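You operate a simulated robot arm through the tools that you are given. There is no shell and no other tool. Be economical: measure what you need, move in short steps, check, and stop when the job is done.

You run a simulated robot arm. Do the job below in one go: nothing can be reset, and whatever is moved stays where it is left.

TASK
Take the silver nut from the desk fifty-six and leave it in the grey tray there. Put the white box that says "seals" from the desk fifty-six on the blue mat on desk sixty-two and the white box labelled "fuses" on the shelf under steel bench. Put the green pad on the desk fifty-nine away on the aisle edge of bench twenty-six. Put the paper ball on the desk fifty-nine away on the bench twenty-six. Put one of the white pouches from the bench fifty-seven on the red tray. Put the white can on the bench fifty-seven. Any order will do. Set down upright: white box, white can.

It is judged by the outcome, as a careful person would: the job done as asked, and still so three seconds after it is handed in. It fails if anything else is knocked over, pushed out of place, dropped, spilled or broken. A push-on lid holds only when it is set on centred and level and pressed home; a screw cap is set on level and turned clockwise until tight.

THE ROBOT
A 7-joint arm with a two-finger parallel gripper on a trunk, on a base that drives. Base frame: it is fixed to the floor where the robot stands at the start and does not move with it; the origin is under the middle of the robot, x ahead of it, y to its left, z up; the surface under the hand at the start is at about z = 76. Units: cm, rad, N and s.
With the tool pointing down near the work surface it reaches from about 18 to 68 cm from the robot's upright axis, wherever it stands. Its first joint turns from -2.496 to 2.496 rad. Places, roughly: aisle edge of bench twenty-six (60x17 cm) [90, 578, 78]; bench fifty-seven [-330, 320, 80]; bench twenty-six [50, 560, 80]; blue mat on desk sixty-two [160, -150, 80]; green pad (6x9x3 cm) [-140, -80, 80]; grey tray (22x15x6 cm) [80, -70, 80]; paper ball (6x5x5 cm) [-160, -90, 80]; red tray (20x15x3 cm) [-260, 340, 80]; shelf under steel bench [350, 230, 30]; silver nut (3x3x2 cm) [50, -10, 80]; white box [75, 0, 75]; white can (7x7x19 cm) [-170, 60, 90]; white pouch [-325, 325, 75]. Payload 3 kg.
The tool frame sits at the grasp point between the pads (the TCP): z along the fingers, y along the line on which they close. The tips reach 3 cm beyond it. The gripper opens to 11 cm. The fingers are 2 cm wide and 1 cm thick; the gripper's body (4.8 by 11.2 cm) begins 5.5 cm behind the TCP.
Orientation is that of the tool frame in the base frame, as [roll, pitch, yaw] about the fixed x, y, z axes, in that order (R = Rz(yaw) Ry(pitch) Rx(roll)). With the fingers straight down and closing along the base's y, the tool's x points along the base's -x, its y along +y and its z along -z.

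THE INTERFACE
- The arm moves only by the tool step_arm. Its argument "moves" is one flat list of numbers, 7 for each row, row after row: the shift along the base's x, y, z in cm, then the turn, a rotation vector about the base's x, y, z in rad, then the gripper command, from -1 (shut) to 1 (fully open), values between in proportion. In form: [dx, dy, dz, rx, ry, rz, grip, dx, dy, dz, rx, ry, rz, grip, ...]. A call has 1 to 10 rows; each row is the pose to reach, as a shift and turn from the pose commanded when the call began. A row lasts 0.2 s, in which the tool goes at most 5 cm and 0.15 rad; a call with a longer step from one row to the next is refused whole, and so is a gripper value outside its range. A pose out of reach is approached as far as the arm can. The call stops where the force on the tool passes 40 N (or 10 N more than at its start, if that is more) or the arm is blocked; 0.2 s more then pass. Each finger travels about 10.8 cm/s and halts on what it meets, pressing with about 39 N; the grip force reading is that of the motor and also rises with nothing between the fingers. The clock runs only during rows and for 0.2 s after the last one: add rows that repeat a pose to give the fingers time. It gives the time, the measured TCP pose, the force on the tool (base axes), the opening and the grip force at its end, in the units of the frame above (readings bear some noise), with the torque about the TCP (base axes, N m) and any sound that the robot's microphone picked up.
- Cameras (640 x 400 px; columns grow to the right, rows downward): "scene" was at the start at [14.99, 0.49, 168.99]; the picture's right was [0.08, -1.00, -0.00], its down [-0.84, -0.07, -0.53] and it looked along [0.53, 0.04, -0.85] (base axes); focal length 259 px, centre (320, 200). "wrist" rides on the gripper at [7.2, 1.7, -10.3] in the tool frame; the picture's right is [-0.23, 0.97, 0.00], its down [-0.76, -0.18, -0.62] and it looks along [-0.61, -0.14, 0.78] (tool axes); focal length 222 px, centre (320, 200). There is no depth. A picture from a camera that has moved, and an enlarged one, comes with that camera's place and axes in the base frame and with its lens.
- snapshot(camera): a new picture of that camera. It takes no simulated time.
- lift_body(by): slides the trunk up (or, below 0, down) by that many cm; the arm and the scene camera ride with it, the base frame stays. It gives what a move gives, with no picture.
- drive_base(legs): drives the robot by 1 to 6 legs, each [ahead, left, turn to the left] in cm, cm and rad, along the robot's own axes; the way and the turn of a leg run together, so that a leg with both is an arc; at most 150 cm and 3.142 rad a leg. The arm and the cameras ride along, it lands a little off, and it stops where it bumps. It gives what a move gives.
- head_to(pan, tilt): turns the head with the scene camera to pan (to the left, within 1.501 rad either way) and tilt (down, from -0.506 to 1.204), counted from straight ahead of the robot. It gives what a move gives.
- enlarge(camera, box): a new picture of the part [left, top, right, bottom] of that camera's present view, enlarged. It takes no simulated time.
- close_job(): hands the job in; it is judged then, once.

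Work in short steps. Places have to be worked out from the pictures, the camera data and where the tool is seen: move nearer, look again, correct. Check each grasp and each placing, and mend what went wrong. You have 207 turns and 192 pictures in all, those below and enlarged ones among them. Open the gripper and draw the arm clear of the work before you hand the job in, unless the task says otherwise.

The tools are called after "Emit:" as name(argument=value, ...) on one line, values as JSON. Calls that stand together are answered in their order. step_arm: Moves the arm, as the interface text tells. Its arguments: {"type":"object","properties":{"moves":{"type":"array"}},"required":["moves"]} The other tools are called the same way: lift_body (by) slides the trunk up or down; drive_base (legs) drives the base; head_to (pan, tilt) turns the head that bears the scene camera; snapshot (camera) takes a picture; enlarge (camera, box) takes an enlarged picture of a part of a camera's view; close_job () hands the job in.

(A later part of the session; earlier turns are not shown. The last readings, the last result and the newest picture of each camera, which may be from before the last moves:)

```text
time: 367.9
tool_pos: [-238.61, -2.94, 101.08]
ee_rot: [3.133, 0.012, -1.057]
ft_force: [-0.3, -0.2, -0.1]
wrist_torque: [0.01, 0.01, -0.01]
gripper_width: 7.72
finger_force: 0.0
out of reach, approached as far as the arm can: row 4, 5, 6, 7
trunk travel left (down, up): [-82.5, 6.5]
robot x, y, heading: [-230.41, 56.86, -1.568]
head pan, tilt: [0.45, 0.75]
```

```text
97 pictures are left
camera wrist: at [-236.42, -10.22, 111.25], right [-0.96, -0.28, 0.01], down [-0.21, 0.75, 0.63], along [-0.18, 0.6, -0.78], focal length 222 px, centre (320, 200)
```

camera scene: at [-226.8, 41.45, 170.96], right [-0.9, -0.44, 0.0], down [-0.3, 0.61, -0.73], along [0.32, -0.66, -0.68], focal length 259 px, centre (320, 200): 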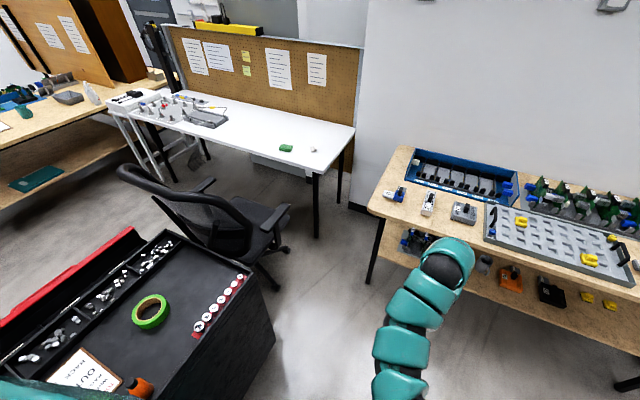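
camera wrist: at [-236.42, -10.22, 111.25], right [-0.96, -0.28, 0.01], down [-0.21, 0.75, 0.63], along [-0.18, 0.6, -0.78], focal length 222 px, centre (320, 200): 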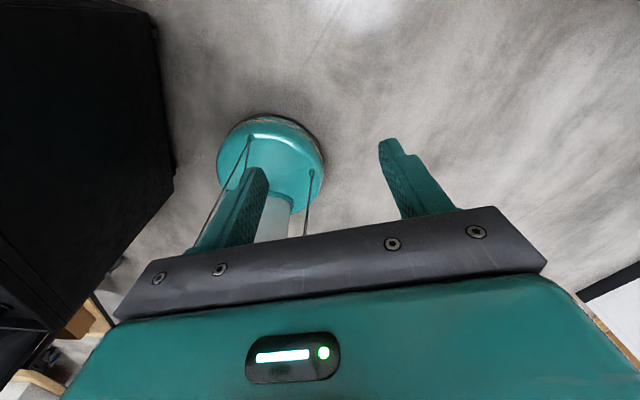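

Base radius ≈28 cm, so a spot near (−190, −40) fits between chair, desk leg and bench leg. I unwind the wrist and drive there carefully.

Emit:
step_arm(moves=[0, 0, 0, 0, 0, 0.145, 0, 0, 0, 0, 0, 0, 0.29, 0, 0, 0, 0, 0, 0, 0.435, 0, 0, 0, 0, 0, 0, 0.58, 0, 0, 0, 0, 0, 0, 0.725, 0, 0, 0, 0, 0, 0, 0.87, 0, 0, 0, 0, 0, 0, 1.015, 0, 0, 0, 0, 0, 0, 1.16, 0, 0, 0, 0, 0, 0, 1.305, 0, 0, 0, 0, 0, 0, 1.45, 0])

Emit:
step_arm(moves=[0, 0, 0, 0, 0, 0.145, 0, 0, 0, 0, 0, 0, 0.29, 0, 0, 0, 0, 0, 0, 0.435, 0, 0, 0, 0, 0, 0, 0.58, 0, 0, 0, 0, 0, 0, 0.725, 0, 0, 0, 0, 0, 0, 0.87, 0, 0, 0, 0, 0, 0, 1.015, 0])

Emit:
drive_base(legs=[[40, 0, 0], [40, 25, 0]])

Emit:
head_to(pan=0.5, tilt=1.0)

Emit:
snapshot(camera="scene")

```text
time: 370.1
tool_pos: [-238.62, -2.91, 101.12]
ee_rot: [3.139, 0.017, 0.397]
ft_force: [-0.9, 0.3, 0.2]
wrist_torque: [0.01, 0.03, -0.05]
gripper_width: 5.51
finger_force: 0.1
trunk travel left (down, up): [-82.5, 6.5]
robot x, y, heading: [-230.81, 56.64, -1.563]
head pan, tilt: [0.45, 0.75]
```

```text
time: 371.7
tool_pos: [-238.62, -3.08, 101.02]
ee_rot: [3.137, 0.016, 1.413]
ft_force: [0.0, -0.5, 0.6]
wrist_torque: [-0.02, 0.01, 0.02]
gripper_width: 5.51
finger_force: 0.1
trunk travel left (down, up): [-82.5, 6.5]
robot x, y, heading: [-230.3, 56.64, -1.564]
head pan, tilt: [0.45, 0.75]
```

```text
time: 376.6
tool_pos: [-213.44, -83.01, 101.01]
ee_rot: [3.137, 0.016, 1.407]
ft_force: [0.6, -0.8, -0.1]
wrist_torque: [-0.01, -0.02, -0.01]
gripper_width: 5.49
finger_force: 0.0
trunk travel left (down, up): [-82.5, 6.5]
robot x, y, heading: [-205.14, -22.69, -1.566]
head pan, tilt: [0.45, 0.75]
```

```text
time: 377.4
tool_pos: [-213.45, -82.86, 101.17]
ee_rot: [3.138, 0.016, 1.41]
ft_force: [1.8, 0.7, 0.8]
wrist_torque: [-0.01, 0.02, -0.01]
gripper_width: 5.5
finger_force: 0.2
trunk travel left (down, up): [-82.5, 6.5]
robot x, y, heading: [-205.35, -23.17, -1.57]
head pan, tilt: [0.499, 1.0]
```

```text
96 pictures are left
camera scene: at [-201.75, -37.15, 169.05], right [-0.88, -0.48, 0.0], down [-0.41, 0.74, -0.54], along [0.26, -0.47, -0.84], focal length 259 px, centre (320, 200)
```

scene: 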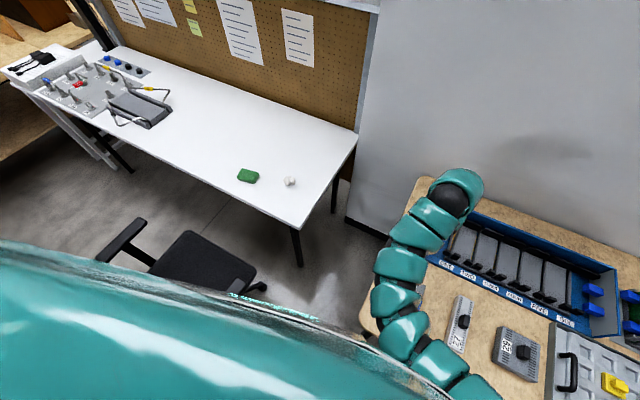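

Pad ≈(−138.5, −85), ball ≈(−157.4, −90). I ease to about (−195, −38) and turn toward them.

Emit:
drive_base(legs=[[13, 9, 0], [0, 0, 0.7]])

Emit:
head_to(pan=0.0, tilt=1.1)

Emit:
snapshot(camera="scene")

Emit:
snapshot(camera="wrist")

```text
time: 380.6
tool_pos: [-163.91, -87.03, 101.14]
ee_rot: [3.137, 0.016, 2.108]
ft_force: [-1.5, -0.1, 0.6]
wrist_torque: [0.0, 0.04, 0.02]
gripper_width: 5.49
finger_force: 0.0
trunk travel left (down, up): [-82.5, 6.5]
robot x, y, heading: [-195.65, -35.73, -0.864]
head pan, tilt: [0.499, 1.0]
```

```text
time: 381.6
tool_pos: [-163.91, -87.08, 101.08]
ee_rot: [3.136, 0.016, 2.107]
ft_force: [0.1, 0.2, 1.3]
wrist_torque: [0.03, -0.01, -0.01]
gripper_width: 5.49
finger_force: 0.1
trunk travel left (down, up): [-82.5, 6.5]
robot x, y, heading: [-196.18, -35.68, -0.866]
head pan, tilt: [0.0, 1.1]
```

```text
95 pictures are left
camera scene: at [-186.78, -46.87, 168.38], right [-0.76, -0.65, 0.0], down [-0.58, 0.68, -0.45], along [0.29, -0.35, -0.89], focal length 259 px, centre (320, 200)
```

scene: 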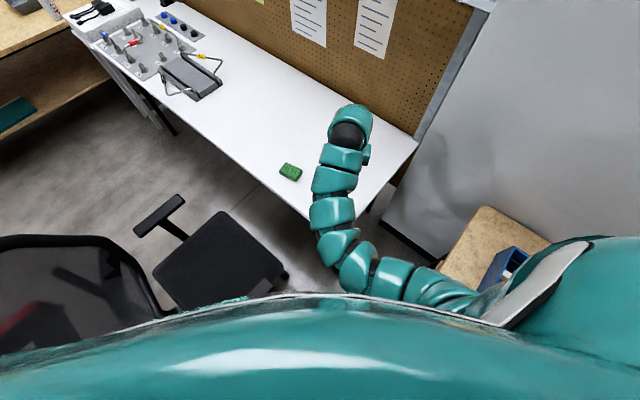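

```text
94 pictures are left
camera wrist: at [-166.23, -79.86, 111.25], right [0.95, 0.3, 0.01], down [0.23, -0.74, 0.63], along [0.2, -0.6, -0.77], focal length 222 px, centre (320, 200)
```

wrist: 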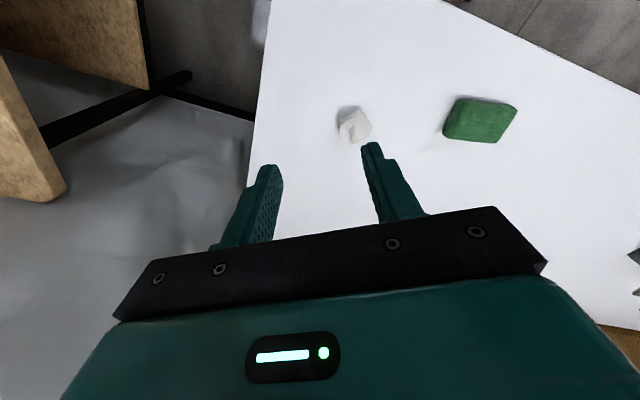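

Ball at (−157.1, −90). I open, move over it and descend to 82, checking reach.

Emit:
step_arm(moves=[3.4, -1.5, -2, 0, 0, 0, 0.6, 6.8, -3, -4, 0, 0, 0, 1, 6.8, -3, -8, 0, 0, 0, 1, 6.8, -3, -12, 0, 0, 0, 1, 6.8, -3, -16, 0, 0, 0, 1, 6.8, -3, -19, 0, 0, 0, 1])

Emit:
snapshot(camera="wrist")

```text
time: 383.0
tool_pos: [-157.24, -90.05, 82.01]
ee_rot: [3.137, 0.013, 2.105]
ft_force: [0.8, -0.5, 0.5]
wrist_torque: [0.03, 0.01, 0.01]
gripper_width: 11.01
finger_force: 0.0
trunk travel left (down, up): [-82.5, 6.5]
robot x, y, heading: [-196.08, -35.77, -0.87]
head pan, tilt: [0.0, 1.1]
```

```text
93 pictures are left
camera wrist: at [-159.53, -82.84, 92.18], right [0.95, 0.3, 0.01], down [0.23, -0.74, 0.63], along [0.2, -0.6, -0.77], focal length 222 px, centre (320, 200)
```

wrist: 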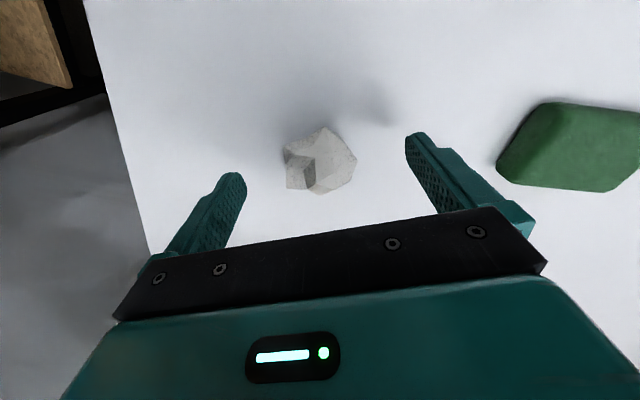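

Nicely centred. I lower a bit and close.

Emit:
step_arm(moves=[0, 0, -0.8, 0, 0, 0, 1, 0, 0, -1.5, 0, 0, 0, 1, 0, 0, -1.5, 0, 0, 0, -1, 0, 0, -1.5, 0, 0, 0, -1, 0, 0, -1.5, 0, 0, 0, -1, 0, 0, 2, 0, 0, 0, -1, 0, 0, 6, 0, 0, 0, -1, 0, 0, 10, 0, 0, 0, -1, 0, 0, 14, 0, 0, 0, -1, 0, 0, 18, 0, 0, 0, -1])

Emit:
snapshot(camera="wrist")

```text
time: 385.2
tool_pos: [-156.88, -90.03, 100.08]
ee_rot: [3.139, 0.016, 2.106]
ft_force: [-0.6, 0.0, 0.3]
wrist_torque: [0.01, -0.03, -0.01]
gripper_width: 4.68
finger_force: 39.1
trunk travel left (down, up): [-82.5, 6.5]
robot x, y, heading: [-196.15, -35.85, -0.868]
head pan, tilt: [0.0, 1.1]
```

```text
92 pictures are left
camera wrist: at [-159.24, -82.84, 110.32], right [0.95, 0.3, 0.01], down [0.23, -0.74, 0.63], along [0.2, -0.6, -0.77], focal length 222 px, centre (320, 200)
```

wrist: 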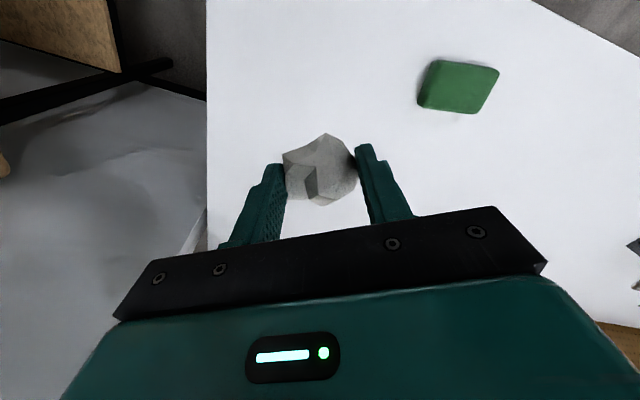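

Ball held. I back out the way I came and head to the main aisle.

Emit:
drive_base(legs=[[0, 0, -0.7], [-14, -9, 0], [-40, -25, 0], [-115, 0, 0], [0, 0, 1.57]])

```text
time: 400.1
tool_pos: [-165.13, 125.95, 100.06]
ee_rot: [3.138, 0.014, 2.97]
ft_force: [0.5, 0.4, -0.1]
wrist_torque: [-0.01, 0.01, 0.0]
gripper_width: 0.0
finger_force: 38.3
trunk travel left (down, up): [-82.5, 6.5]
robot x, y, heading: [-232.04, 131.24, -0.0]
head pan, tilt: [0.0, 1.1]
```

The gripper reads 0: the ball slipped out on the way. I look for it.

Emit:
snapshot(camera="scene")

Emit:
head_to(pan=-1.2, tilt=0.7)

Emit:
snapshot(camera="scene")

Emit:
snapshot(camera="wrist")

```text
91 pictures are left
camera scene: at [-217.45, 131.14, 168.38], right [0.0, -1.0, 0.0], down [-0.89, 0.0, -0.45], along [0.45, 0.0, -0.89], focal length 259 px, centre (320, 200)
```

scene: 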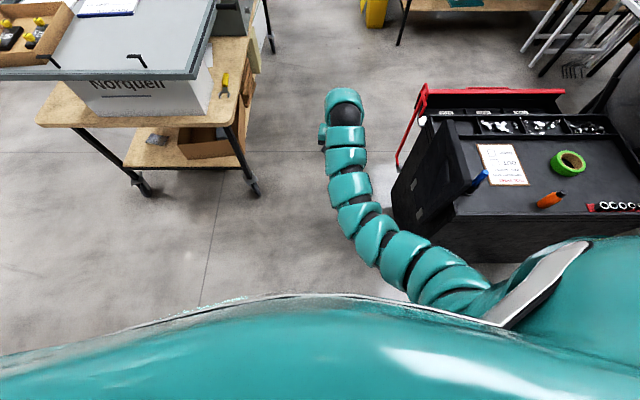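

```text
time: 401.5
tool_pos: [-165.16, 125.73, 100.03]
ee_rot: [3.14, 0.016, 2.97]
ft_force: [0.2, 0.9, 0.6]
wrist_torque: [0.02, -0.01, 0.04]
gripper_width: 0.0
finger_force: 37.4
trunk travel left (down, up): [-82.5, 6.5]
robot x, y, heading: [-231.88, 131.36, -0.001]
head pan, tilt: [-1.201, 0.7]
```

```text
90 pictures are left
camera scene: at [-220.72, 123.22, 171.38], right [-0.93, -0.36, 0.0], down [-0.23, 0.6, -0.76], along [0.27, -0.71, -0.64], focal length 259 px, centre (320, 200)
```

scene: 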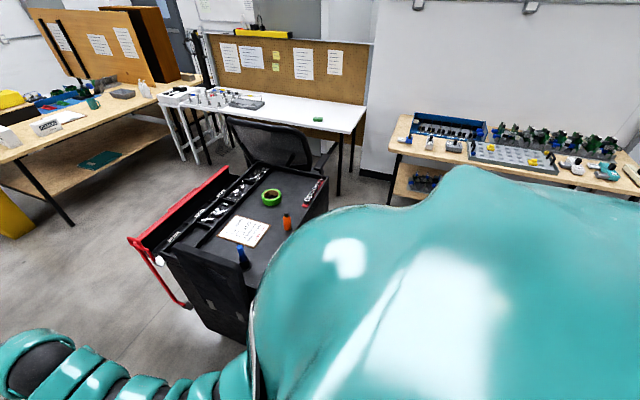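

```text
89 pictures are left
camera wrist: at [-172.13, 128.72, 110.24], right [0.39, 0.92, 0.01], down [0.71, -0.31, 0.63], along [0.59, -0.24, -0.77], focal length 222 px, centre (320, 200)
```

wrist: 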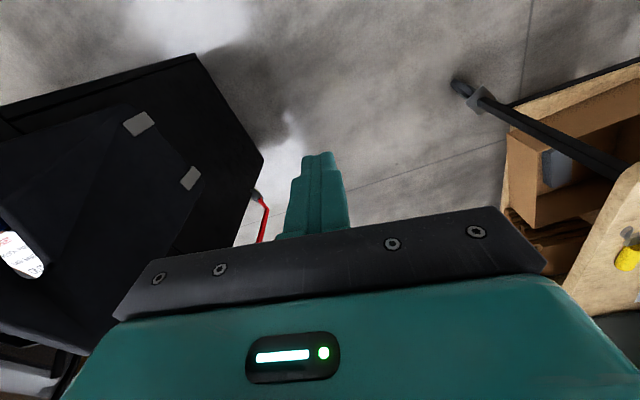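

Not in view; it must be along the path behind my shoulder. I turn back to face −y and search the floor.

Emit:
drive_base(legs=[[0, 0, -1.57]])

Emit:
head_to(pan=0.3, tilt=0.7)

Emit:
snapshot(camera="scene")

Emit:
head_to(pan=-0.7, tilt=0.8)

Emit:
snapshot(camera="scene")

```text
time: 405.7
tool_pos: [-238.01, 64.59, 100.06]
ee_rot: [3.138, 0.016, 1.388]
ft_force: [0.3, 0.1, 0.1]
wrist_torque: [-0.01, 0.03, -0.03]
gripper_width: 0.02
finger_force: 38.0
trunk travel left (down, up): [-82.5, 6.5]
robot x, y, heading: [-231.81, 131.34, -1.585]
head pan, tilt: [-1.201, 0.7]
```

```text
time: 407.3
tool_pos: [-237.92, 64.71, 100.12]
ee_rot: [3.138, 0.016, 1.389]
ft_force: [-0.4, -1.5, 0.5]
wrist_torque: [-0.04, -0.01, 0.03]
gripper_width: 0.0
finger_force: 37.9
trunk travel left (down, up): [-82.5, 6.5]
robot x, y, heading: [-231.89, 131.38, -1.586]
head pan, tilt: [0.3, 0.7]
```

```text
88 pictures are left
camera scene: at [-229.52, 115.02, 171.38], right [-0.96, -0.28, 0.0], down [-0.18, 0.62, -0.76], along [0.22, -0.73, -0.64], focal length 259 px, centre (320, 200)
```

scene: 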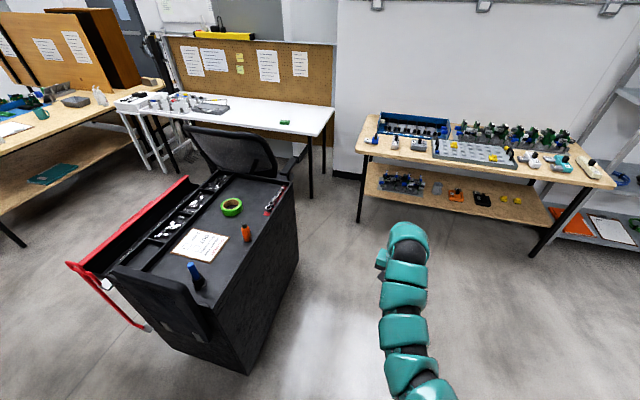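

```text
time: 408.6
tool_pos: [-237.95, 64.55, 99.97]
ee_rot: [3.138, 0.015, 1.39]
ft_force: [-0.2, 0.1, 0.3]
wrist_torque: [-0.04, 0.01, 0.0]
gripper_width: 0.0
finger_force: 37.8
trunk travel left (down, up): [-82.5, 6.5]
robot x, y, heading: [-231.71, 131.54, -1.587]
head pan, tilt: [-0.7, 0.799]
```

```text
87 pictures are left
camera scene: at [-237.19, 117.08, 170.56], right [-0.76, 0.65, 0.0], down [0.47, 0.54, -0.7], along [-0.46, -0.53, -0.72], focal length 259 px, centre (320, 200)
```

scene: 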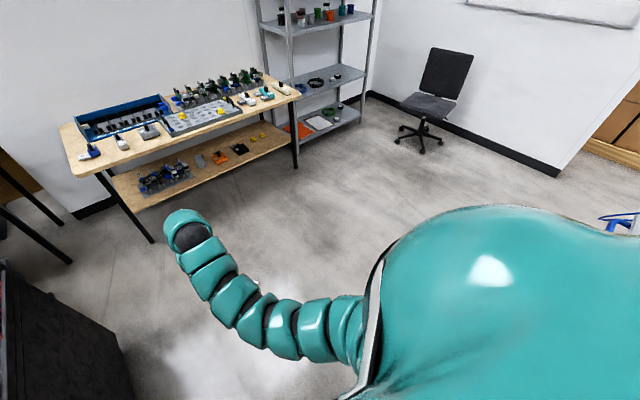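

I zoom on the floor between desk 59 and the wiring bench, and near the arm.

Emit:
enlarge(camera="scene", box=[40, 100, 320, 310])

Emit:
head_to(pan=0.15, tilt=0.75)

Emit:
enlarge(camera="scene", box=[220, 90, 480, 300])

```text
1.90 times, centred on (180, 205) of scene
camera zoom: at [-237.19, 117.08, 170.56], right [-0.76, 0.65, 0.0], down [0.47, 0.54, -0.7], along [-0.46, -0.53, -0.72], focal length 494 px, centre (587, 190)
```

zoom: 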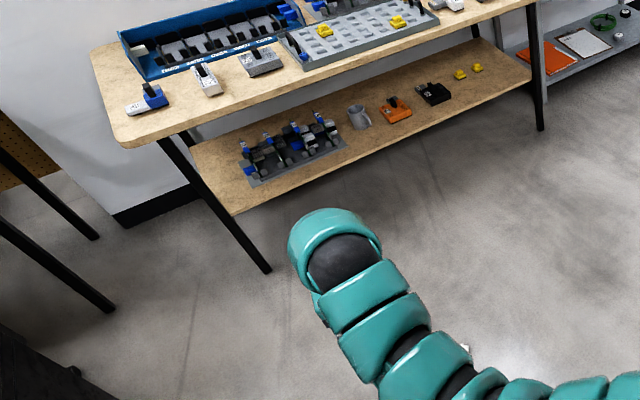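

```text
time: 409.7
tool_pos: [-237.99, 64.62, 100.11]
ee_rot: [3.137, 0.015, 1.39]
ft_force: [-0.4, -0.4, -0.6]
wrist_torque: [0.01, 0.02, -0.01]
gripper_width: 0.01
finger_force: 37.5
trunk travel left (down, up): [-82.5, 6.5]
robot x, y, heading: [-232.15, 130.93, -1.585]
head pan, tilt: [0.15, 0.75]
```

```text
1.90 times, centred on (350, 195) of scene
camera zoom: at [-230.8, 114.96, 170.96], right [-0.99, -0.13, 0.0], down [-0.09, 0.68, -0.73], along [0.1, -0.72, -0.68], focal length 494 px, centre (263, 210)
```

zoom: 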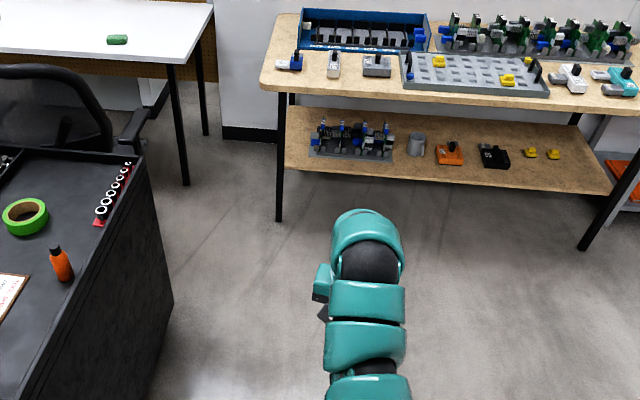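

There's a small white thing at about (−259, 26) by the arm. I look at that spot from another head angle.

Emit:
drive_base(legs=[[0, 0, 0.35]])

Emit:
head_to(pan=-0.55, tilt=0.85)

Emit:
snapshot(camera="scene")

```text
time: 411.2
tool_pos: [-214.95, 66.57, 100.11]
ee_rot: [3.138, 0.016, 1.736]
ft_force: [-0.1, 0.7, 1.0]
wrist_torque: [-0.01, 0.03, 0.0]
gripper_width: 0.0
finger_force: 37.8
trunk travel left (down, up): [-82.5, 6.5]
robot x, y, heading: [-231.67, 131.14, -1.239]
head pan, tilt: [0.15, 0.75]
```

```text
time: 412.3
tool_pos: [-215.03, 66.54, 99.97]
ee_rot: [3.139, 0.016, 1.735]
ft_force: [0.0, -0.4, -0.1]
wrist_torque: [0.0, -0.01, 0.03]
gripper_width: 0.0
finger_force: 37.9
trunk travel left (down, up): [-82.5, 6.5]
robot x, y, heading: [-232.22, 131.16, -1.24]
head pan, tilt: [-0.55, 0.85]
```

```text
84 pictures are left
camera scene: at [-230.86, 115.97, 170.16], right [-0.98, 0.21, 0.0], down [0.16, 0.73, -0.66], along [-0.14, -0.64, -0.75], focal length 259 px, centre (320, 200)
```

scene: 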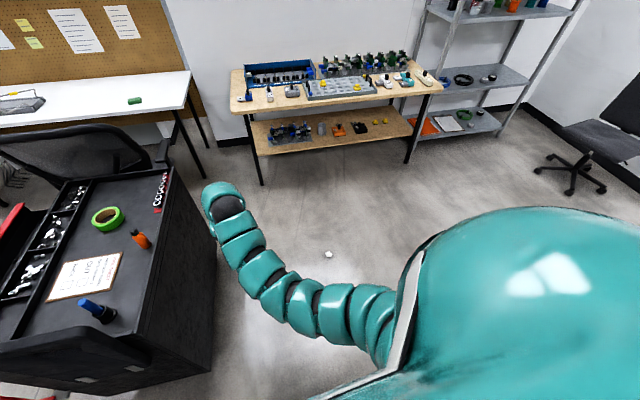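

The ball lies on the floor at (−257, 26). I drive into position and lower the trunk.

Emit:
drive_base(legs=[[0, 0, -0.33], [45, -22, 0]])

Emit:
lift_body(by=-40)

Emit:
lift_body(by=-38)

Emit:
snapshot(camera="wrist")

```text
time: 416.2
tool_pos: [-258.39, 20.07, 100.09]
ee_rot: [3.138, 0.015, 1.408]
ft_force: [0.0, 0.0, -0.3]
wrist_torque: [0.01, 0.04, 0.0]
gripper_width: 0.0
finger_force: 37.4
trunk travel left (down, up): [-82.5, 6.5]
robot x, y, heading: [-253.82, 86.9, -1.56]
head pan, tilt: [-0.55, 0.85]
```

```text
time: 420.1
tool_pos: [-258.28, 20.06, 60.05]
ee_rot: [3.139, 0.017, 1.409]
ft_force: [-1.2, 0.5, -0.9]
wrist_torque: [0.01, 0.02, -0.01]
gripper_width: 0.0
finger_force: 37.4
trunk travel left (down, up): [-42.5, 46.5]
robot x, y, heading: [-253.91, 86.75, -1.561]
head pan, tilt: [-0.55, 0.85]
```

```text
time: 423.7
tool_pos: [-258.41, 19.99, 22.2]
ee_rot: [3.14, 0.016, 1.409]
ft_force: [0.4, -0.6, -0.7]
wrist_torque: [-0.02, -0.03, 0.01]
gripper_width: 0.02
finger_force: 37.5
trunk travel left (down, up): [-4.5, 84.5]
robot x, y, heading: [-253.94, 86.9, -1.566]
head pan, tilt: [-0.55, 0.85]
```

```text
83 pictures are left
camera wrist: at [-255.51, 27.08, 32.24], right [0.92, -0.38, 0.01], down [-0.3, -0.71, 0.63], along [-0.24, -0.59, -0.77], focal length 222 px, centre (320, 200)
```

wrist: 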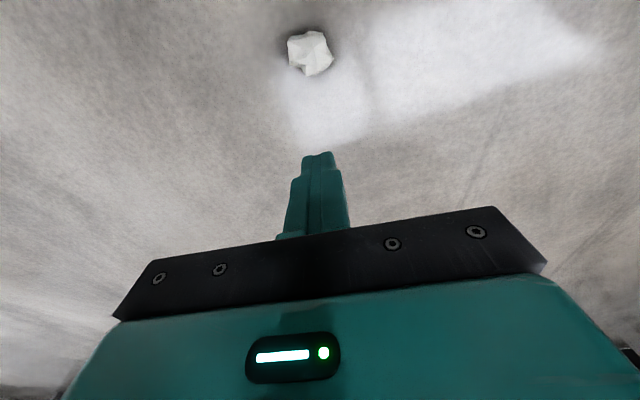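

Ball at (−257.6, 24.5). I open, centre over it and descend.

Emit:
step_arm(moves=[0.8, 4.5, 0, 0, 0, 0, 1, 0.8, 4.5, -4, 0, 0, 0, 1, 0.8, 4.5, -8, 0, 0, 0, 1, 0.8, 4.5, -12, 0, 0, 0, 1, 0.8, 4.5, -15, 0, 0, 0, 1])

Emit:
snapshot(camera="wrist")

```text
time: 424.9
tool_pos: [-257.53, 24.49, 7.11]
ee_rot: [3.137, 0.017, 1.409]
ft_force: [0.5, -0.3, 0.1]
wrist_torque: [0.01, -0.01, -0.02]
gripper_width: 11.01
finger_force: 0.0
trunk travel left (down, up): [-4.5, 84.5]
robot x, y, heading: [-253.51, 86.66, -1.563]
head pan, tilt: [-0.55, 0.85]
```

```text
82 pictures are left
camera wrist: at [-254.71, 31.56, 17.19], right [0.92, -0.38, 0.01], down [-0.3, -0.71, 0.64], along [-0.24, -0.59, -0.77], focal length 222 px, centre (320, 200)
```

wrist: 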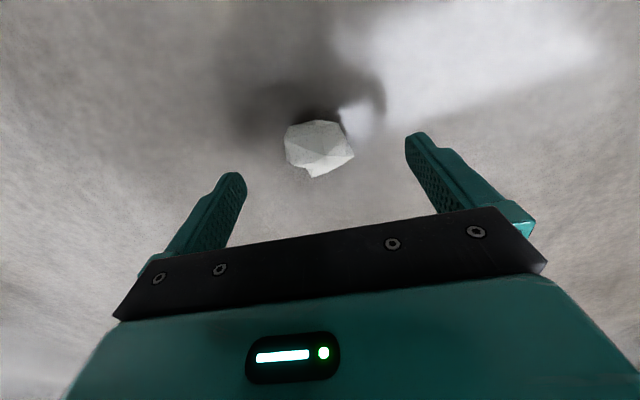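

Good. I descend to z≈3.6 and close, then lift a little and check.

Emit:
step_arm(moves=[0, 0.2, -2, 0, 0, 0, 1, 0, 0.2, -3.2, 0, 0, 0, 1, 0, 0.2, -3.5, 0, 0, 0, 0, 0, 0.2, -3.5, 0, 0, 0, -1, 0, 0.2, -3.5, 0, 0, 0, -1, 0, 0.2, -3.5, 0, 0, 0, -1, 0, 0.2, 2, 0, 0, 0, -1, 0, 0.2, 7, 0, 0, 0, -1, 0, 0.2, 12, 0, 0, 0, -1])

Emit:
snapshot(camera="wrist")

```text
refused: row 7 steps farther than a row can; nothing moved
```

```text
81 pictures are left
camera wrist: at [-254.71, 31.56, 17.19], right [0.92, -0.38, 0.01], down [-0.3, -0.71, 0.64], along [-0.24, -0.59, -0.77], focal length 222 px, centre (320, 200)
```

wrist: 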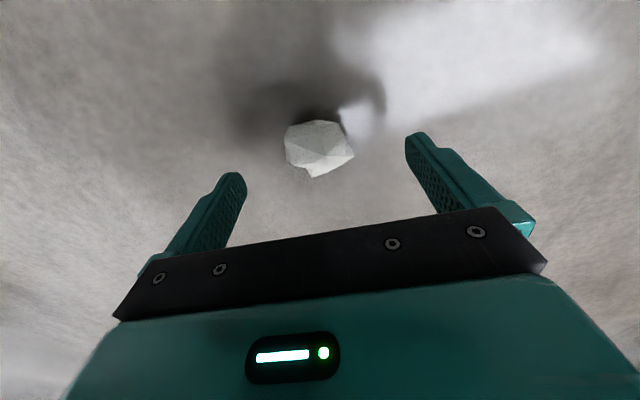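

Row too long; redo with smaller lift steps.

Emit:
step_arm(moves=[0, 0.2, -2, 0, 0, 0, 1, 0, 0.2, -3.2, 0, 0, 0, 1, 0, 0.2, -3.5, 0, 0, 0, 0, 0, 0.2, -3.5, 0, 0, 0, -1, 0, 0.2, -3.5, 0, 0, 0, -1, 0, 0.2, -3.5, 0, 0, 0, -1, 0, 0.2, 1, 0, 0, 0, -1, 0, 0.2, 5, 0, 0, 0, -1, 0, 0.2, 9, 0, 0, 0, -1])

Emit:
snapshot(camera="wrist")

```text
time: 426.9
tool_pos: [-257.52, 24.85, 15.99]
ee_rot: [3.138, 0.014, 1.41]
ft_force: [-0.3, 0.8, -0.8]
wrist_torque: [0.0, -0.05, -0.03]
gripper_width: 4.48
finger_force: 38.9
trunk travel left (down, up): [-4.5, 84.5]
robot x, y, heading: [-253.49, 86.8, -1.567]
head pan, tilt: [-0.55, 0.85]
```

```text
80 pictures are left
camera wrist: at [-254.68, 31.82, 26.25], right [0.93, -0.38, 0.01], down [-0.3, -0.71, 0.63], along [-0.24, -0.59, -0.77], focal length 222 px, centre (320, 200)
```

wrist: 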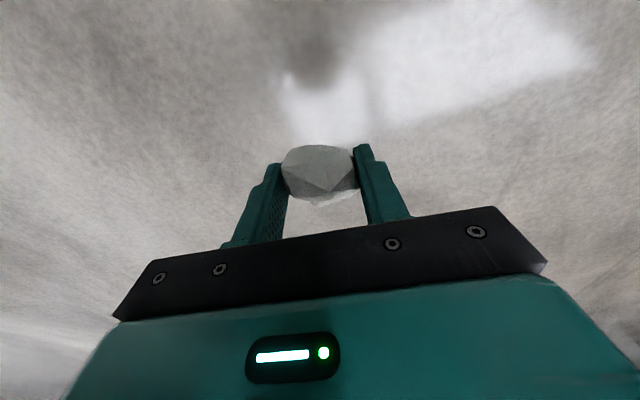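

Held, but near the fingertips again – likely why it slipped. I set it down and regrasp deeper with the hand tilted 45°.

Emit:
step_arm(moves=[0, 0, -4, 0, 0, 0, -1, 0, 0, -8, 0, 0, 0, -1, 0, 0, -11, 0, 0, 0, -1, 0, 0, -12.2, 0, 0, 0, -1, 0, 0, -12.2, 0, 0, 0, 0, 0, 0, -12.2, 0, 0, 0, 1, 0, 0, -9, 0, 0, 0, 1, 0, 0, -5, 0, 0, 0, 1])

Emit:
step_arm(moves=[0, 0, 0, -0.13, 0.021, 0, 1, 0, 0, 0, -0.26, 0.042, 0, 1, 0, 0, 0, -0.39, 0.063, 0, 1, 0, 0, 0, -0.52, 0.084, 0, 1, 0, 0, 0, -0.65, 0.105, 0, 1, 0, 0, 0, -0.775, 0.126, 0, 1])

Emit:
snapshot(camera="wrist")

```text
time: 428.7
tool_pos: [-257.57, 24.71, 11.07]
ee_rot: [3.138, 0.014, 1.408]
ft_force: [-0.3, 0.2, -0.6]
wrist_torque: [-0.01, 0.01, -0.02]
gripper_width: 11.0
finger_force: 0.0
trunk travel left (down, up): [-4.5, 84.5]
robot x, y, heading: [-253.8, 86.95, -1.568]
head pan, tilt: [-0.55, 0.85]
```

```text
time: 430.1
tool_pos: [-257.85, 8.57, 38.44]
ee_rot: [2.676, 1.104, 0.952]
ft_force: [-0.4, -0.3, -1.4]
wrist_torque: [-0.09, 0.01, -0.01]
gripper_width: 11.04
finger_force: 0.0
trunk travel left (down, up): [-4.5, 84.5]
robot x, y, heading: [-253.53, 87.01, -1.56]
head pan, tilt: [-0.55, 0.85]
stopped in row 6: the arm was blocked; the commanded pose is now the measured one
```

```text
79 pictures are left
camera wrist: at [-253.39, 20.33, 36.5], right [0.88, -0.27, 0.4], down [-0.31, 0.32, 0.9], along [-0.37, -0.91, 0.2], focal length 222 px, centre (320, 200)
```

wrist: 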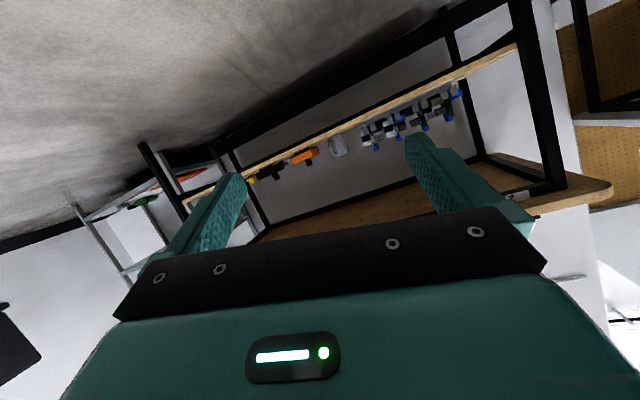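

The arm took an odd, blocked posture (z 38, tilted 66°). I bring it back to a 35° tilt above the ball.

Emit:
step_arm(moves=[0, 2, 0, 0.114, 0.019, 0.018, 1, 0, 5, 0, 0.229, 0.039, 0.036, 1, 0, 8, 0, 0.343, 0.058, 0.054, 1, 0, 11, 0, 0.458, 0.078, 0.072, 1, 0, 12, -2, 0.572, 0.097, 0.09, 1])

Emit:
snapshot(camera="wrist")

Emit:
head_to(pan=0.0, tilt=0.8)

Emit:
snapshot(camera="scene")

```text
time: 431.5
tool_pos: [-263.05, 19.5, 34.75]
ee_rot: [-3.12, 0.596, 1.323]
ft_force: [-0.1, -0.3, -1.1]
wrist_torque: [-0.04, 0.05, -0.04]
gripper_width: 10.97
finger_force: 0.1
trunk travel left (down, up): [-4.5, 84.5]
robot x, y, heading: [-253.38, 86.81, -1.562]
head pan, tilt: [-0.55, 0.85]
stopped in row 5: the arm was blocked; the commanded pose is now the measured one
```

```text
78 pictures are left
camera wrist: at [-258.39, 30.47, 39.06], right [0.9, -0.43, 0.11], down [-0.23, -0.23, 0.95], along [-0.38, -0.87, -0.3], focal length 222 px, centre (320, 200)
```

wrist: 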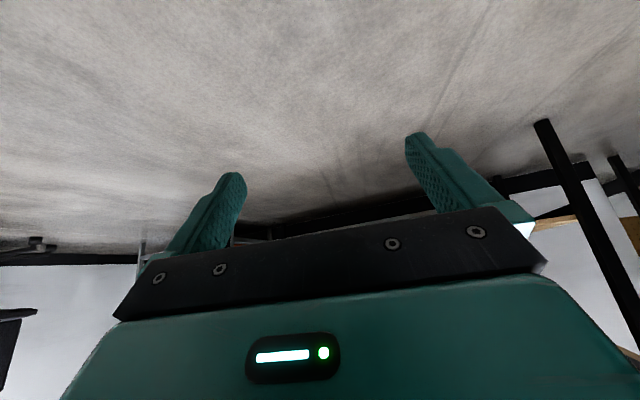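

```text
time: 432.5
tool_pos: [-262.87, 19.72, 35.33]
ee_rot: [-3.121, 0.592, 1.328]
ft_force: [-0.1, 0.2, -0.1]
wrist_torque: [0.01, -0.01, 0.02]
gripper_width: 10.99
finger_force: 0.0
trunk travel left (down, up): [-4.5, 84.5]
robot x, y, heading: [-253.6, 86.51, -1.561]
head pan, tilt: [0.0, 0.799]
```

```text
77 pictures are left
camera scene: at [-253.69, 69.94, 92.66], right [-1.0, -0.01, 0.0], down [0.0, 0.72, -0.69], along [0.01, -0.69, -0.72], focal length 259 px, centre (320, 200)
```

scene: 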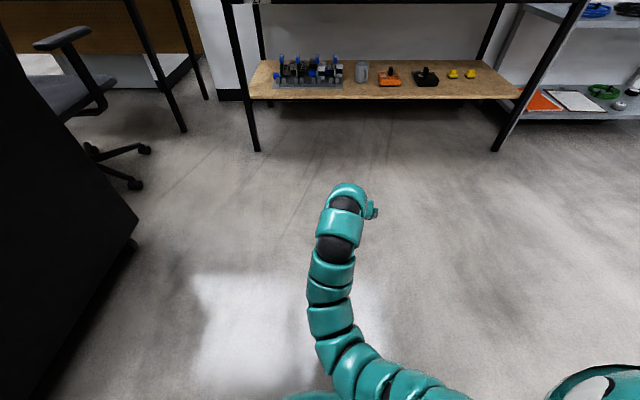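

Arm is cramped at this trunk height. I raise the trunk 25 cm and look for the ball again.

Emit:
lift_body(by=25)

Emit:
step_arm(moves=[0, 0, 0, 0.12, -0.02, 0, 1, 0, 0, 0, 0.24, -0.04, 0, 1, 0, 0, 0, 0.36, -0.07, 0, 1, 0, 0, 0, 0.48, -0.1, 0, 1, 0, 0, 0, 0.575, -0.14, 0, 1])

Emit:
snapshot(camera="wrist")

```text
time: 435.1
tool_pos: [-262.1, 20.14, 60.53]
ee_rot: [-3.116, 0.598, 1.342]
ft_force: [0.0, 0.1, 0.3]
wrist_torque: [0.02, 0.0, 0.01]
gripper_width: 11.02
finger_force: 0.0
trunk travel left (down, up): [-29.5, 59.5]
robot x, y, heading: [-253.42, 86.82, -1.561]
head pan, tilt: [0.0, 0.799]
```

```text
time: 436.2
tool_pos: [-262.35, 20.42, 59.19]
ee_rot: [-3.104, 0.238, 1.346]
ft_force: [0.6, 0.1, -0.2]
wrist_torque: [-0.03, 0.01, 0.0]
gripper_width: 10.99
finger_force: 0.0
out of reach, approached as far as the arm can: row 3, 4, 5
trunk travel left (down, up): [-29.5, 59.5]
robot x, y, heading: [-253.97, 86.57, -1.568]
head pan, tilt: [0.0, 0.799]
```

```text
76 pictures are left
camera wrist: at [-258.2, 29.14, 67.51], right [0.9, -0.44, 0.02], down [-0.28, -0.54, 0.79], along [-0.34, -0.71, -0.61], focal length 222 px, centre (320, 200)
```

wrist: 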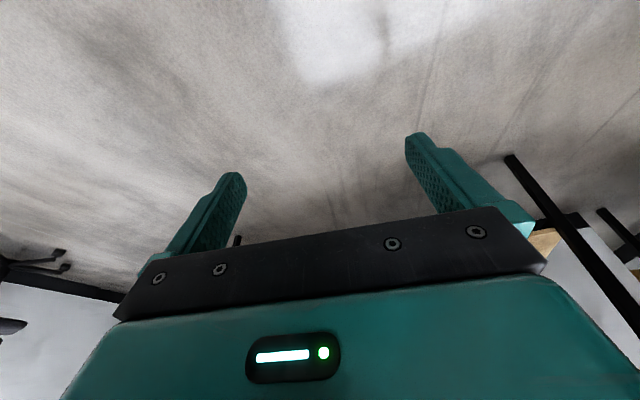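

I lower the hand 20 cm and finish levelling it so the camera sees the floor below.

Emit:
step_arm(moves=[0, 0, -4, 0, 0, 0, 1, 0, 0, -8, 0.06, -0.015, 0, 1, 0, 0, -12, 0.12, -0.03, 0, 1, 0, 0, -16, 0.18, -0.04, 0, 1, 0, 0, -20, 0.23, -0.05, 0, 1])

Emit:
snapshot(camera="wrist")

```text
time: 437.4
tool_pos: [-262.44, 20.2, 39.31]
ee_rot: [-3.101, 0.001, 1.348]
ft_force: [1.1, 0.2, -0.5]
wrist_torque: [-0.03, -0.04, 0.0]
gripper_width: 10.99
finger_force: 0.0
trunk travel left (down, up): [-29.5, 59.5]
robot x, y, heading: [-253.48, 86.98, -1.564]
head pan, tilt: [0.0, 0.799]
```

```text
75 pictures are left
camera wrist: at [-258.68, 26.89, 49.52], right [0.9, -0.44, -0.04], down [-0.32, -0.71, 0.63], along [-0.3, -0.56, -0.77], focal length 222 px, centre (320, 200)
```

wrist: 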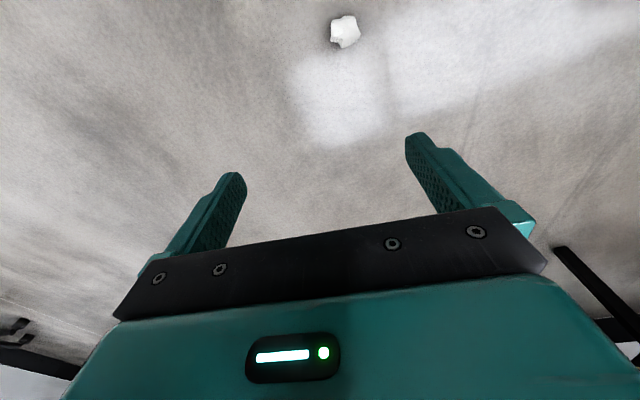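

Ball still at (−257.1, 24.5). I'll use a vertical grasp as low as possible. Lower trunk again and centre.

Emit:
lift_body(by=-27)

Emit:
step_arm(moves=[2.6, 2.1, 0, -0.009, -0.039, 0, 1, 5.2, 4.3, 0, -0.009, -0.039, 0, 1, 5.2, 4.3, -3, -0.009, -0.039, 0, 1, 5.2, 4.3, -6, -0.009, -0.039, 0, 1])

Emit:
snapshot(camera="wrist")

```text
time: 440.2
tool_pos: [-262.35, 20.37, 12.31]
ee_rot: [-3.103, 0.003, 1.347]
ft_force: [0.3, 0.4, 0.3]
wrist_torque: [0.02, 0.02, -0.01]
gripper_width: 11.01
finger_force: 0.0
trunk travel left (down, up): [-2.5, 86.5]
robot x, y, heading: [-253.53, 86.96, -1.564]
head pan, tilt: [0.0, 0.799]
```

```text
time: 441.2
tool_pos: [-257.09, 24.56, 6.41]
ee_rot: [3.141, 0.002, 1.347]
ft_force: [-0.1, 0.2, -0.5]
wrist_torque: [0.0, -0.01, 0.04]
gripper_width: 10.98
finger_force: 0.1
trunk travel left (down, up): [-2.5, 86.5]
robot x, y, heading: [-253.7, 86.83, -1.569]
head pan, tilt: [0.0, 0.799]
```

```text
74 pictures are left
camera wrist: at [-253.82, 31.29, 16.58], right [0.9, -0.44, 0.0], down [-0.34, -0.7, 0.63], along [-0.27, -0.56, -0.78], focal length 222 px, centre (320, 200)
```

wrist: 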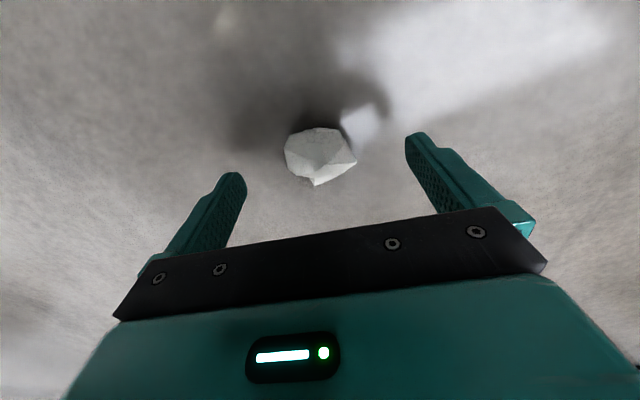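

Centred. I go down to z≈3.1 and close, lift slightly.

Emit:
step_arm(moves=[0, 0.2, -2, 0, 0, 0, 1, 0, 0.2, -3, 0, 0, 0, 1, 0, 0.2, -3.3, 0, 0, 0, 1, 0, 0.2, -3.3, 0, 0, 0, 0, 0, 0.2, -3.3, 0, 0, 0, -1, 0, 0.2, -3.3, 0, 0, 0, -1, 0, 0.2, -3.3, 0, 0, 0, -1, 0, 0.2, 0, 0, 0, 0, -1, 0, 0.2, 4, 0, 0, 0, -1, 0, 0.2, 8, 0, 0, 0, -1])

Emit:
snapshot(camera="wrist")

```text
time: 443.4
tool_pos: [-256.95, 24.89, 14.46]
ee_rot: [3.14, 0.002, 1.349]
ft_force: [-0.2, 0.2, -0.9]
wrist_torque: [0.0, 0.01, 0.02]
gripper_width: 4.45
finger_force: 38.7
trunk travel left (down, up): [-2.5, 86.5]
robot x, y, heading: [-253.49, 87.39, -1.562]
head pan, tilt: [0.0, 0.799]
```

```text
73 pictures are left
camera wrist: at [-253.84, 31.57, 24.61], right [0.9, -0.44, 0.0], down [-0.34, -0.7, 0.62], along [-0.27, -0.56, -0.78], focal length 222 px, centre (320, 200)
```

wrist: 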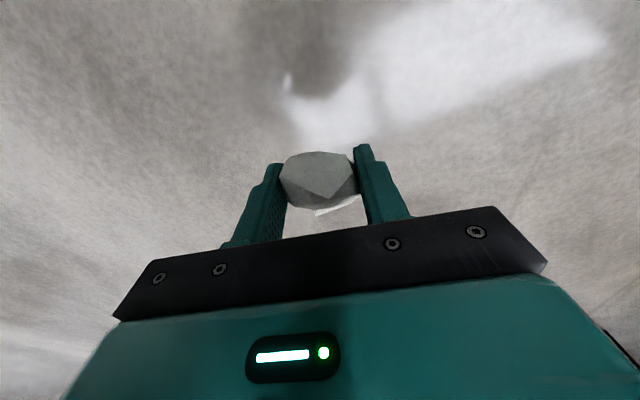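

Gripped a bit deeper. I raise the trunk and check the grip.

Emit:
lift_body(by=40)

Emit:
lift_body(by=40)

Emit:
step_arm(moves=[0, 2, 1, 0, 0, 0, -1, 0, 5, 2, 0, 0, 0, -1, 0, 8, 3, 0, 0, 0, -1, 0, 11, 4, 0, 0, 0, -1])

Emit:
snapshot(camera="wrist")

```text
time: 447.2
tool_pos: [-257.18, 24.94, 54.26]
ee_rot: [-3.141, 0.002, 1.348]
ft_force: [-0.3, 0.5, -0.7]
wrist_torque: [-0.02, 0.01, 0.0]
gripper_width: 4.47
finger_force: 38.9
trunk travel left (down, up): [-42.5, 46.5]
robot x, y, heading: [-253.72, 86.75, -1.566]
head pan, tilt: [0.0, 0.799]
```

```text
time: 451.1
tool_pos: [-257.24, 24.77, 94.34]
ee_rot: [3.141, 0.0, 1.348]
ft_force: [0.1, 0.1, -0.2]
wrist_torque: [0.01, 0.01, 0.02]
gripper_width: 4.47
finger_force: 39.6
trunk travel left (down, up): [-82.5, 6.5]
robot x, y, heading: [-253.5, 87.04, -1.564]
head pan, tilt: [0.0, 0.799]
```

```text
time: 452.1
tool_pos: [-257.31, 35.99, 98.33]
ee_rot: [-3.141, 0.002, 1.348]
ft_force: [-0.4, 0.0, 0.4]
wrist_torque: [0.0, -0.01, -0.01]
gripper_width: 4.45
finger_force: 39.1
trunk travel left (down, up): [-82.5, 6.5]
robot x, y, heading: [-253.67, 86.95, -1.565]
head pan, tilt: [0.0, 0.799]
```

```text
72 pictures are left
camera wrist: at [-253.99, 42.71, 108.56], right [0.9, -0.44, 0.0], down [-0.34, -0.7, 0.62], along [-0.27, -0.56, -0.78], focal length 222 px, centre (320, 200)
```

wrist: 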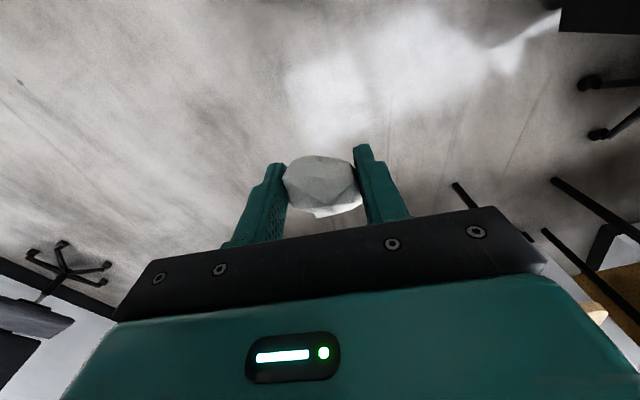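

Grip stable. I drive in parts, checking the grip: back to the aisle and turn to +x.

Emit:
drive_base(legs=[[-46, 0, 0], [0, 0, 1.56]])

Emit:
snapshot(camera="wrist")

```text
time: 458.6
tool_pos: [-203.11, 128.84, 98.18]
ee_rot: [3.142, 0.002, 2.906]
ft_force: [-0.8, -0.5, 1.4]
wrist_torque: [-0.01, -0.02, -0.01]
gripper_width: 4.35
finger_force: 38.8
trunk travel left (down, up): [-82.5, 6.5]
robot x, y, heading: [-254.11, 133.18, -0.009]
head pan, tilt: [0.0, 0.799]
```

```text
71 pictures are left
camera wrist: at [-209.78, 132.27, 108.54], right [0.45, 0.89, 0.0], down [0.7, -0.35, 0.62], along [0.56, -0.28, -0.78], focal length 222 px, centre (320, 200)
```

wrist: 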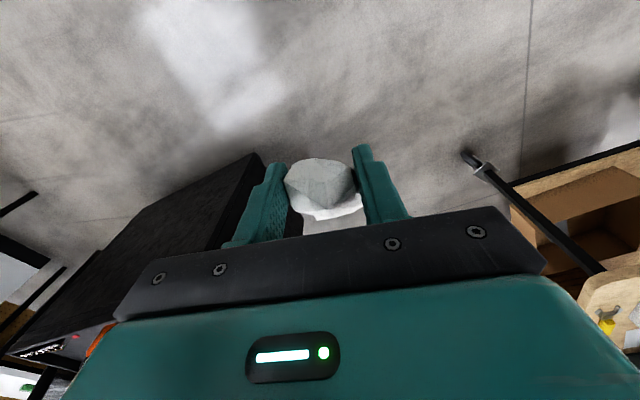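

The ball shifted slightly in the turn, so I'll avoid turns with the arm extended. I drive straight east in the aisle.

Emit:
drive_base(legs=[[150, 0, 0.005], [100, 0, 0.0]])

Emit:
drive_base(legs=[[150, 0, 0], [75, 0, 0]])

Emit:
snapshot(camera="wrist")

Emit:
head_to(pan=1.4, tilt=0.4)

Emit:
snapshot(camera="scene")

```text
time: 470.9
tool_pos: [48.05, 127.14, 98.19]
ee_rot: [-3.14, 0.004, 2.9]
ft_force: [-0.3, 0.4, 0.3]
wrist_torque: [0.02, 0.04, 0.0]
gripper_width: 4.24
finger_force: 38.8
trunk travel left (down, up): [-82.5, 6.5]
robot x, y, heading: [-2.91, 131.94, -0.009]
head pan, tilt: [0.0, 0.799]
```

```text
time: 482.1
tool_pos: [275.2, 123.65, 98.01]
ee_rot: [-3.141, 0.002, 2.896]
ft_force: [0.9, 0.5, -0.3]
wrist_torque: [-0.03, 0.06, -0.04]
gripper_width: 4.1
finger_force: 39.0
trunk travel left (down, up): [-82.5, 6.5]
robot x, y, heading: [224.51, 128.25, -0.014]
head pan, tilt: [0.0, 0.799]
```

```text
70 pictures are left
camera wrist: at [268.64, 127.03, 108.53], right [0.46, 0.89, 0.0], down [0.69, -0.36, 0.62], along [0.56, -0.29, -0.78], focal length 222 px, centre (320, 200)
```

wrist: 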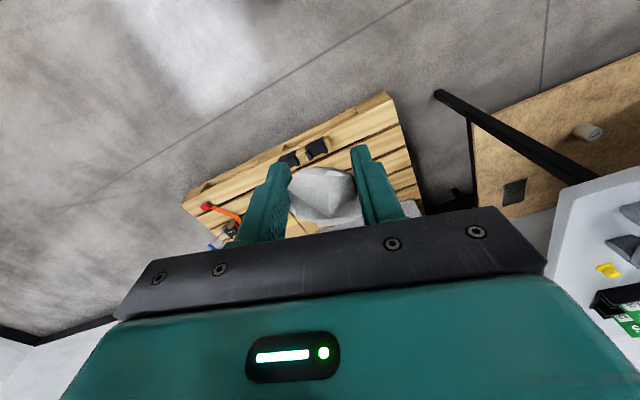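

```text
time: 483.6
tool_pos: [275.23, 123.64, 98.16]
ee_rot: [-3.141, 0.003, 2.894]
ft_force: [-0.2, -0.1, 0.1]
wrist_torque: [0.0, -0.01, 0.0]
gripper_width: 4.09
finger_force: 38.9
trunk travel left (down, up): [-82.5, 6.5]
robot x, y, heading: [224.53, 128.44, -0.008]
head pan, tilt: [1.4, 0.4]
```

```text
69 pictures are left
camera scene: at [234.2, 137.3, 174.07], right [0.98, -0.19, 0.0], down [-0.07, -0.38, -0.92], along [0.17, 0.91, -0.39], focal length 259 px, centre (320, 200)
```

scene: 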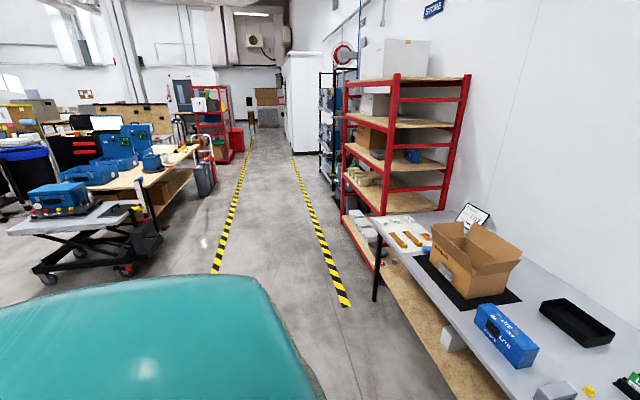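

The bench 26 row is on the left of the aisle. Facing +x, I can strafe left (north) without turning.

Emit:
drive_base(legs=[[-16, 150, 0], [0, 130, 0]])

Emit:
head_to(pan=1.5, tilt=0.5)

Emit:
snapshot(camera="scene")

Emit:
snapshot(camera="wrist")

```text
refused: leg 1 is longer than a leg can be; nothing moved
```

```text
time: 484.3
tool_pos: [275.07, 123.61, 98.3]
ee_rot: [3.14, 0.003, 2.895]
ft_force: [0.4, 0.4, 0.2]
wrist_torque: [0.01, 0.0, 0.02]
gripper_width: 4.08
finger_force: 38.9
trunk travel left (down, up): [-82.5, 6.5]
robot x, y, heading: [224.49, 128.27, -0.013]
head pan, tilt: [1.499, 0.499]
```

```text
68 pictures are left
camera scene: at [233.28, 137.26, 173.16], right [1.0, -0.09, 0.0], down [-0.04, -0.48, -0.88], along [0.08, 0.87, -0.48], focal length 259 px, centre (320, 200)
```

scene: 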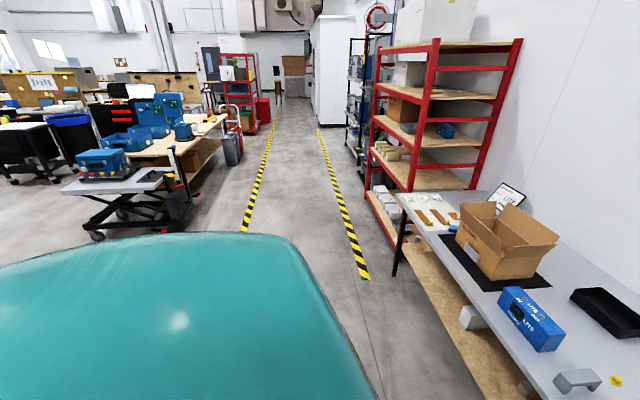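

```text
67 pictures are left
camera wrist: at [268.6, 127.03, 108.54], right [0.46, 0.89, 0.0], down [0.69, -0.36, 0.62], along [0.56, -0.29, -0.78], focal length 222 px, centre (320, 200)
```

wrist: 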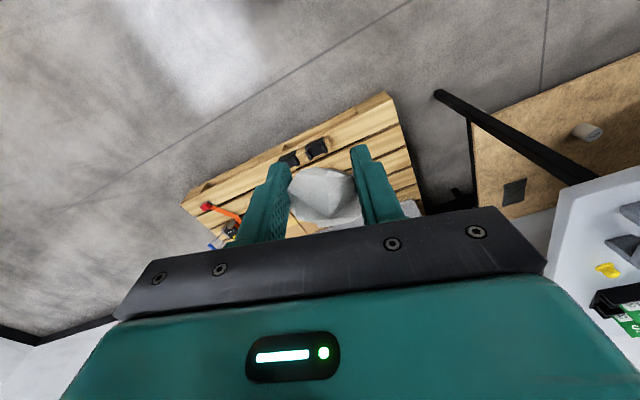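

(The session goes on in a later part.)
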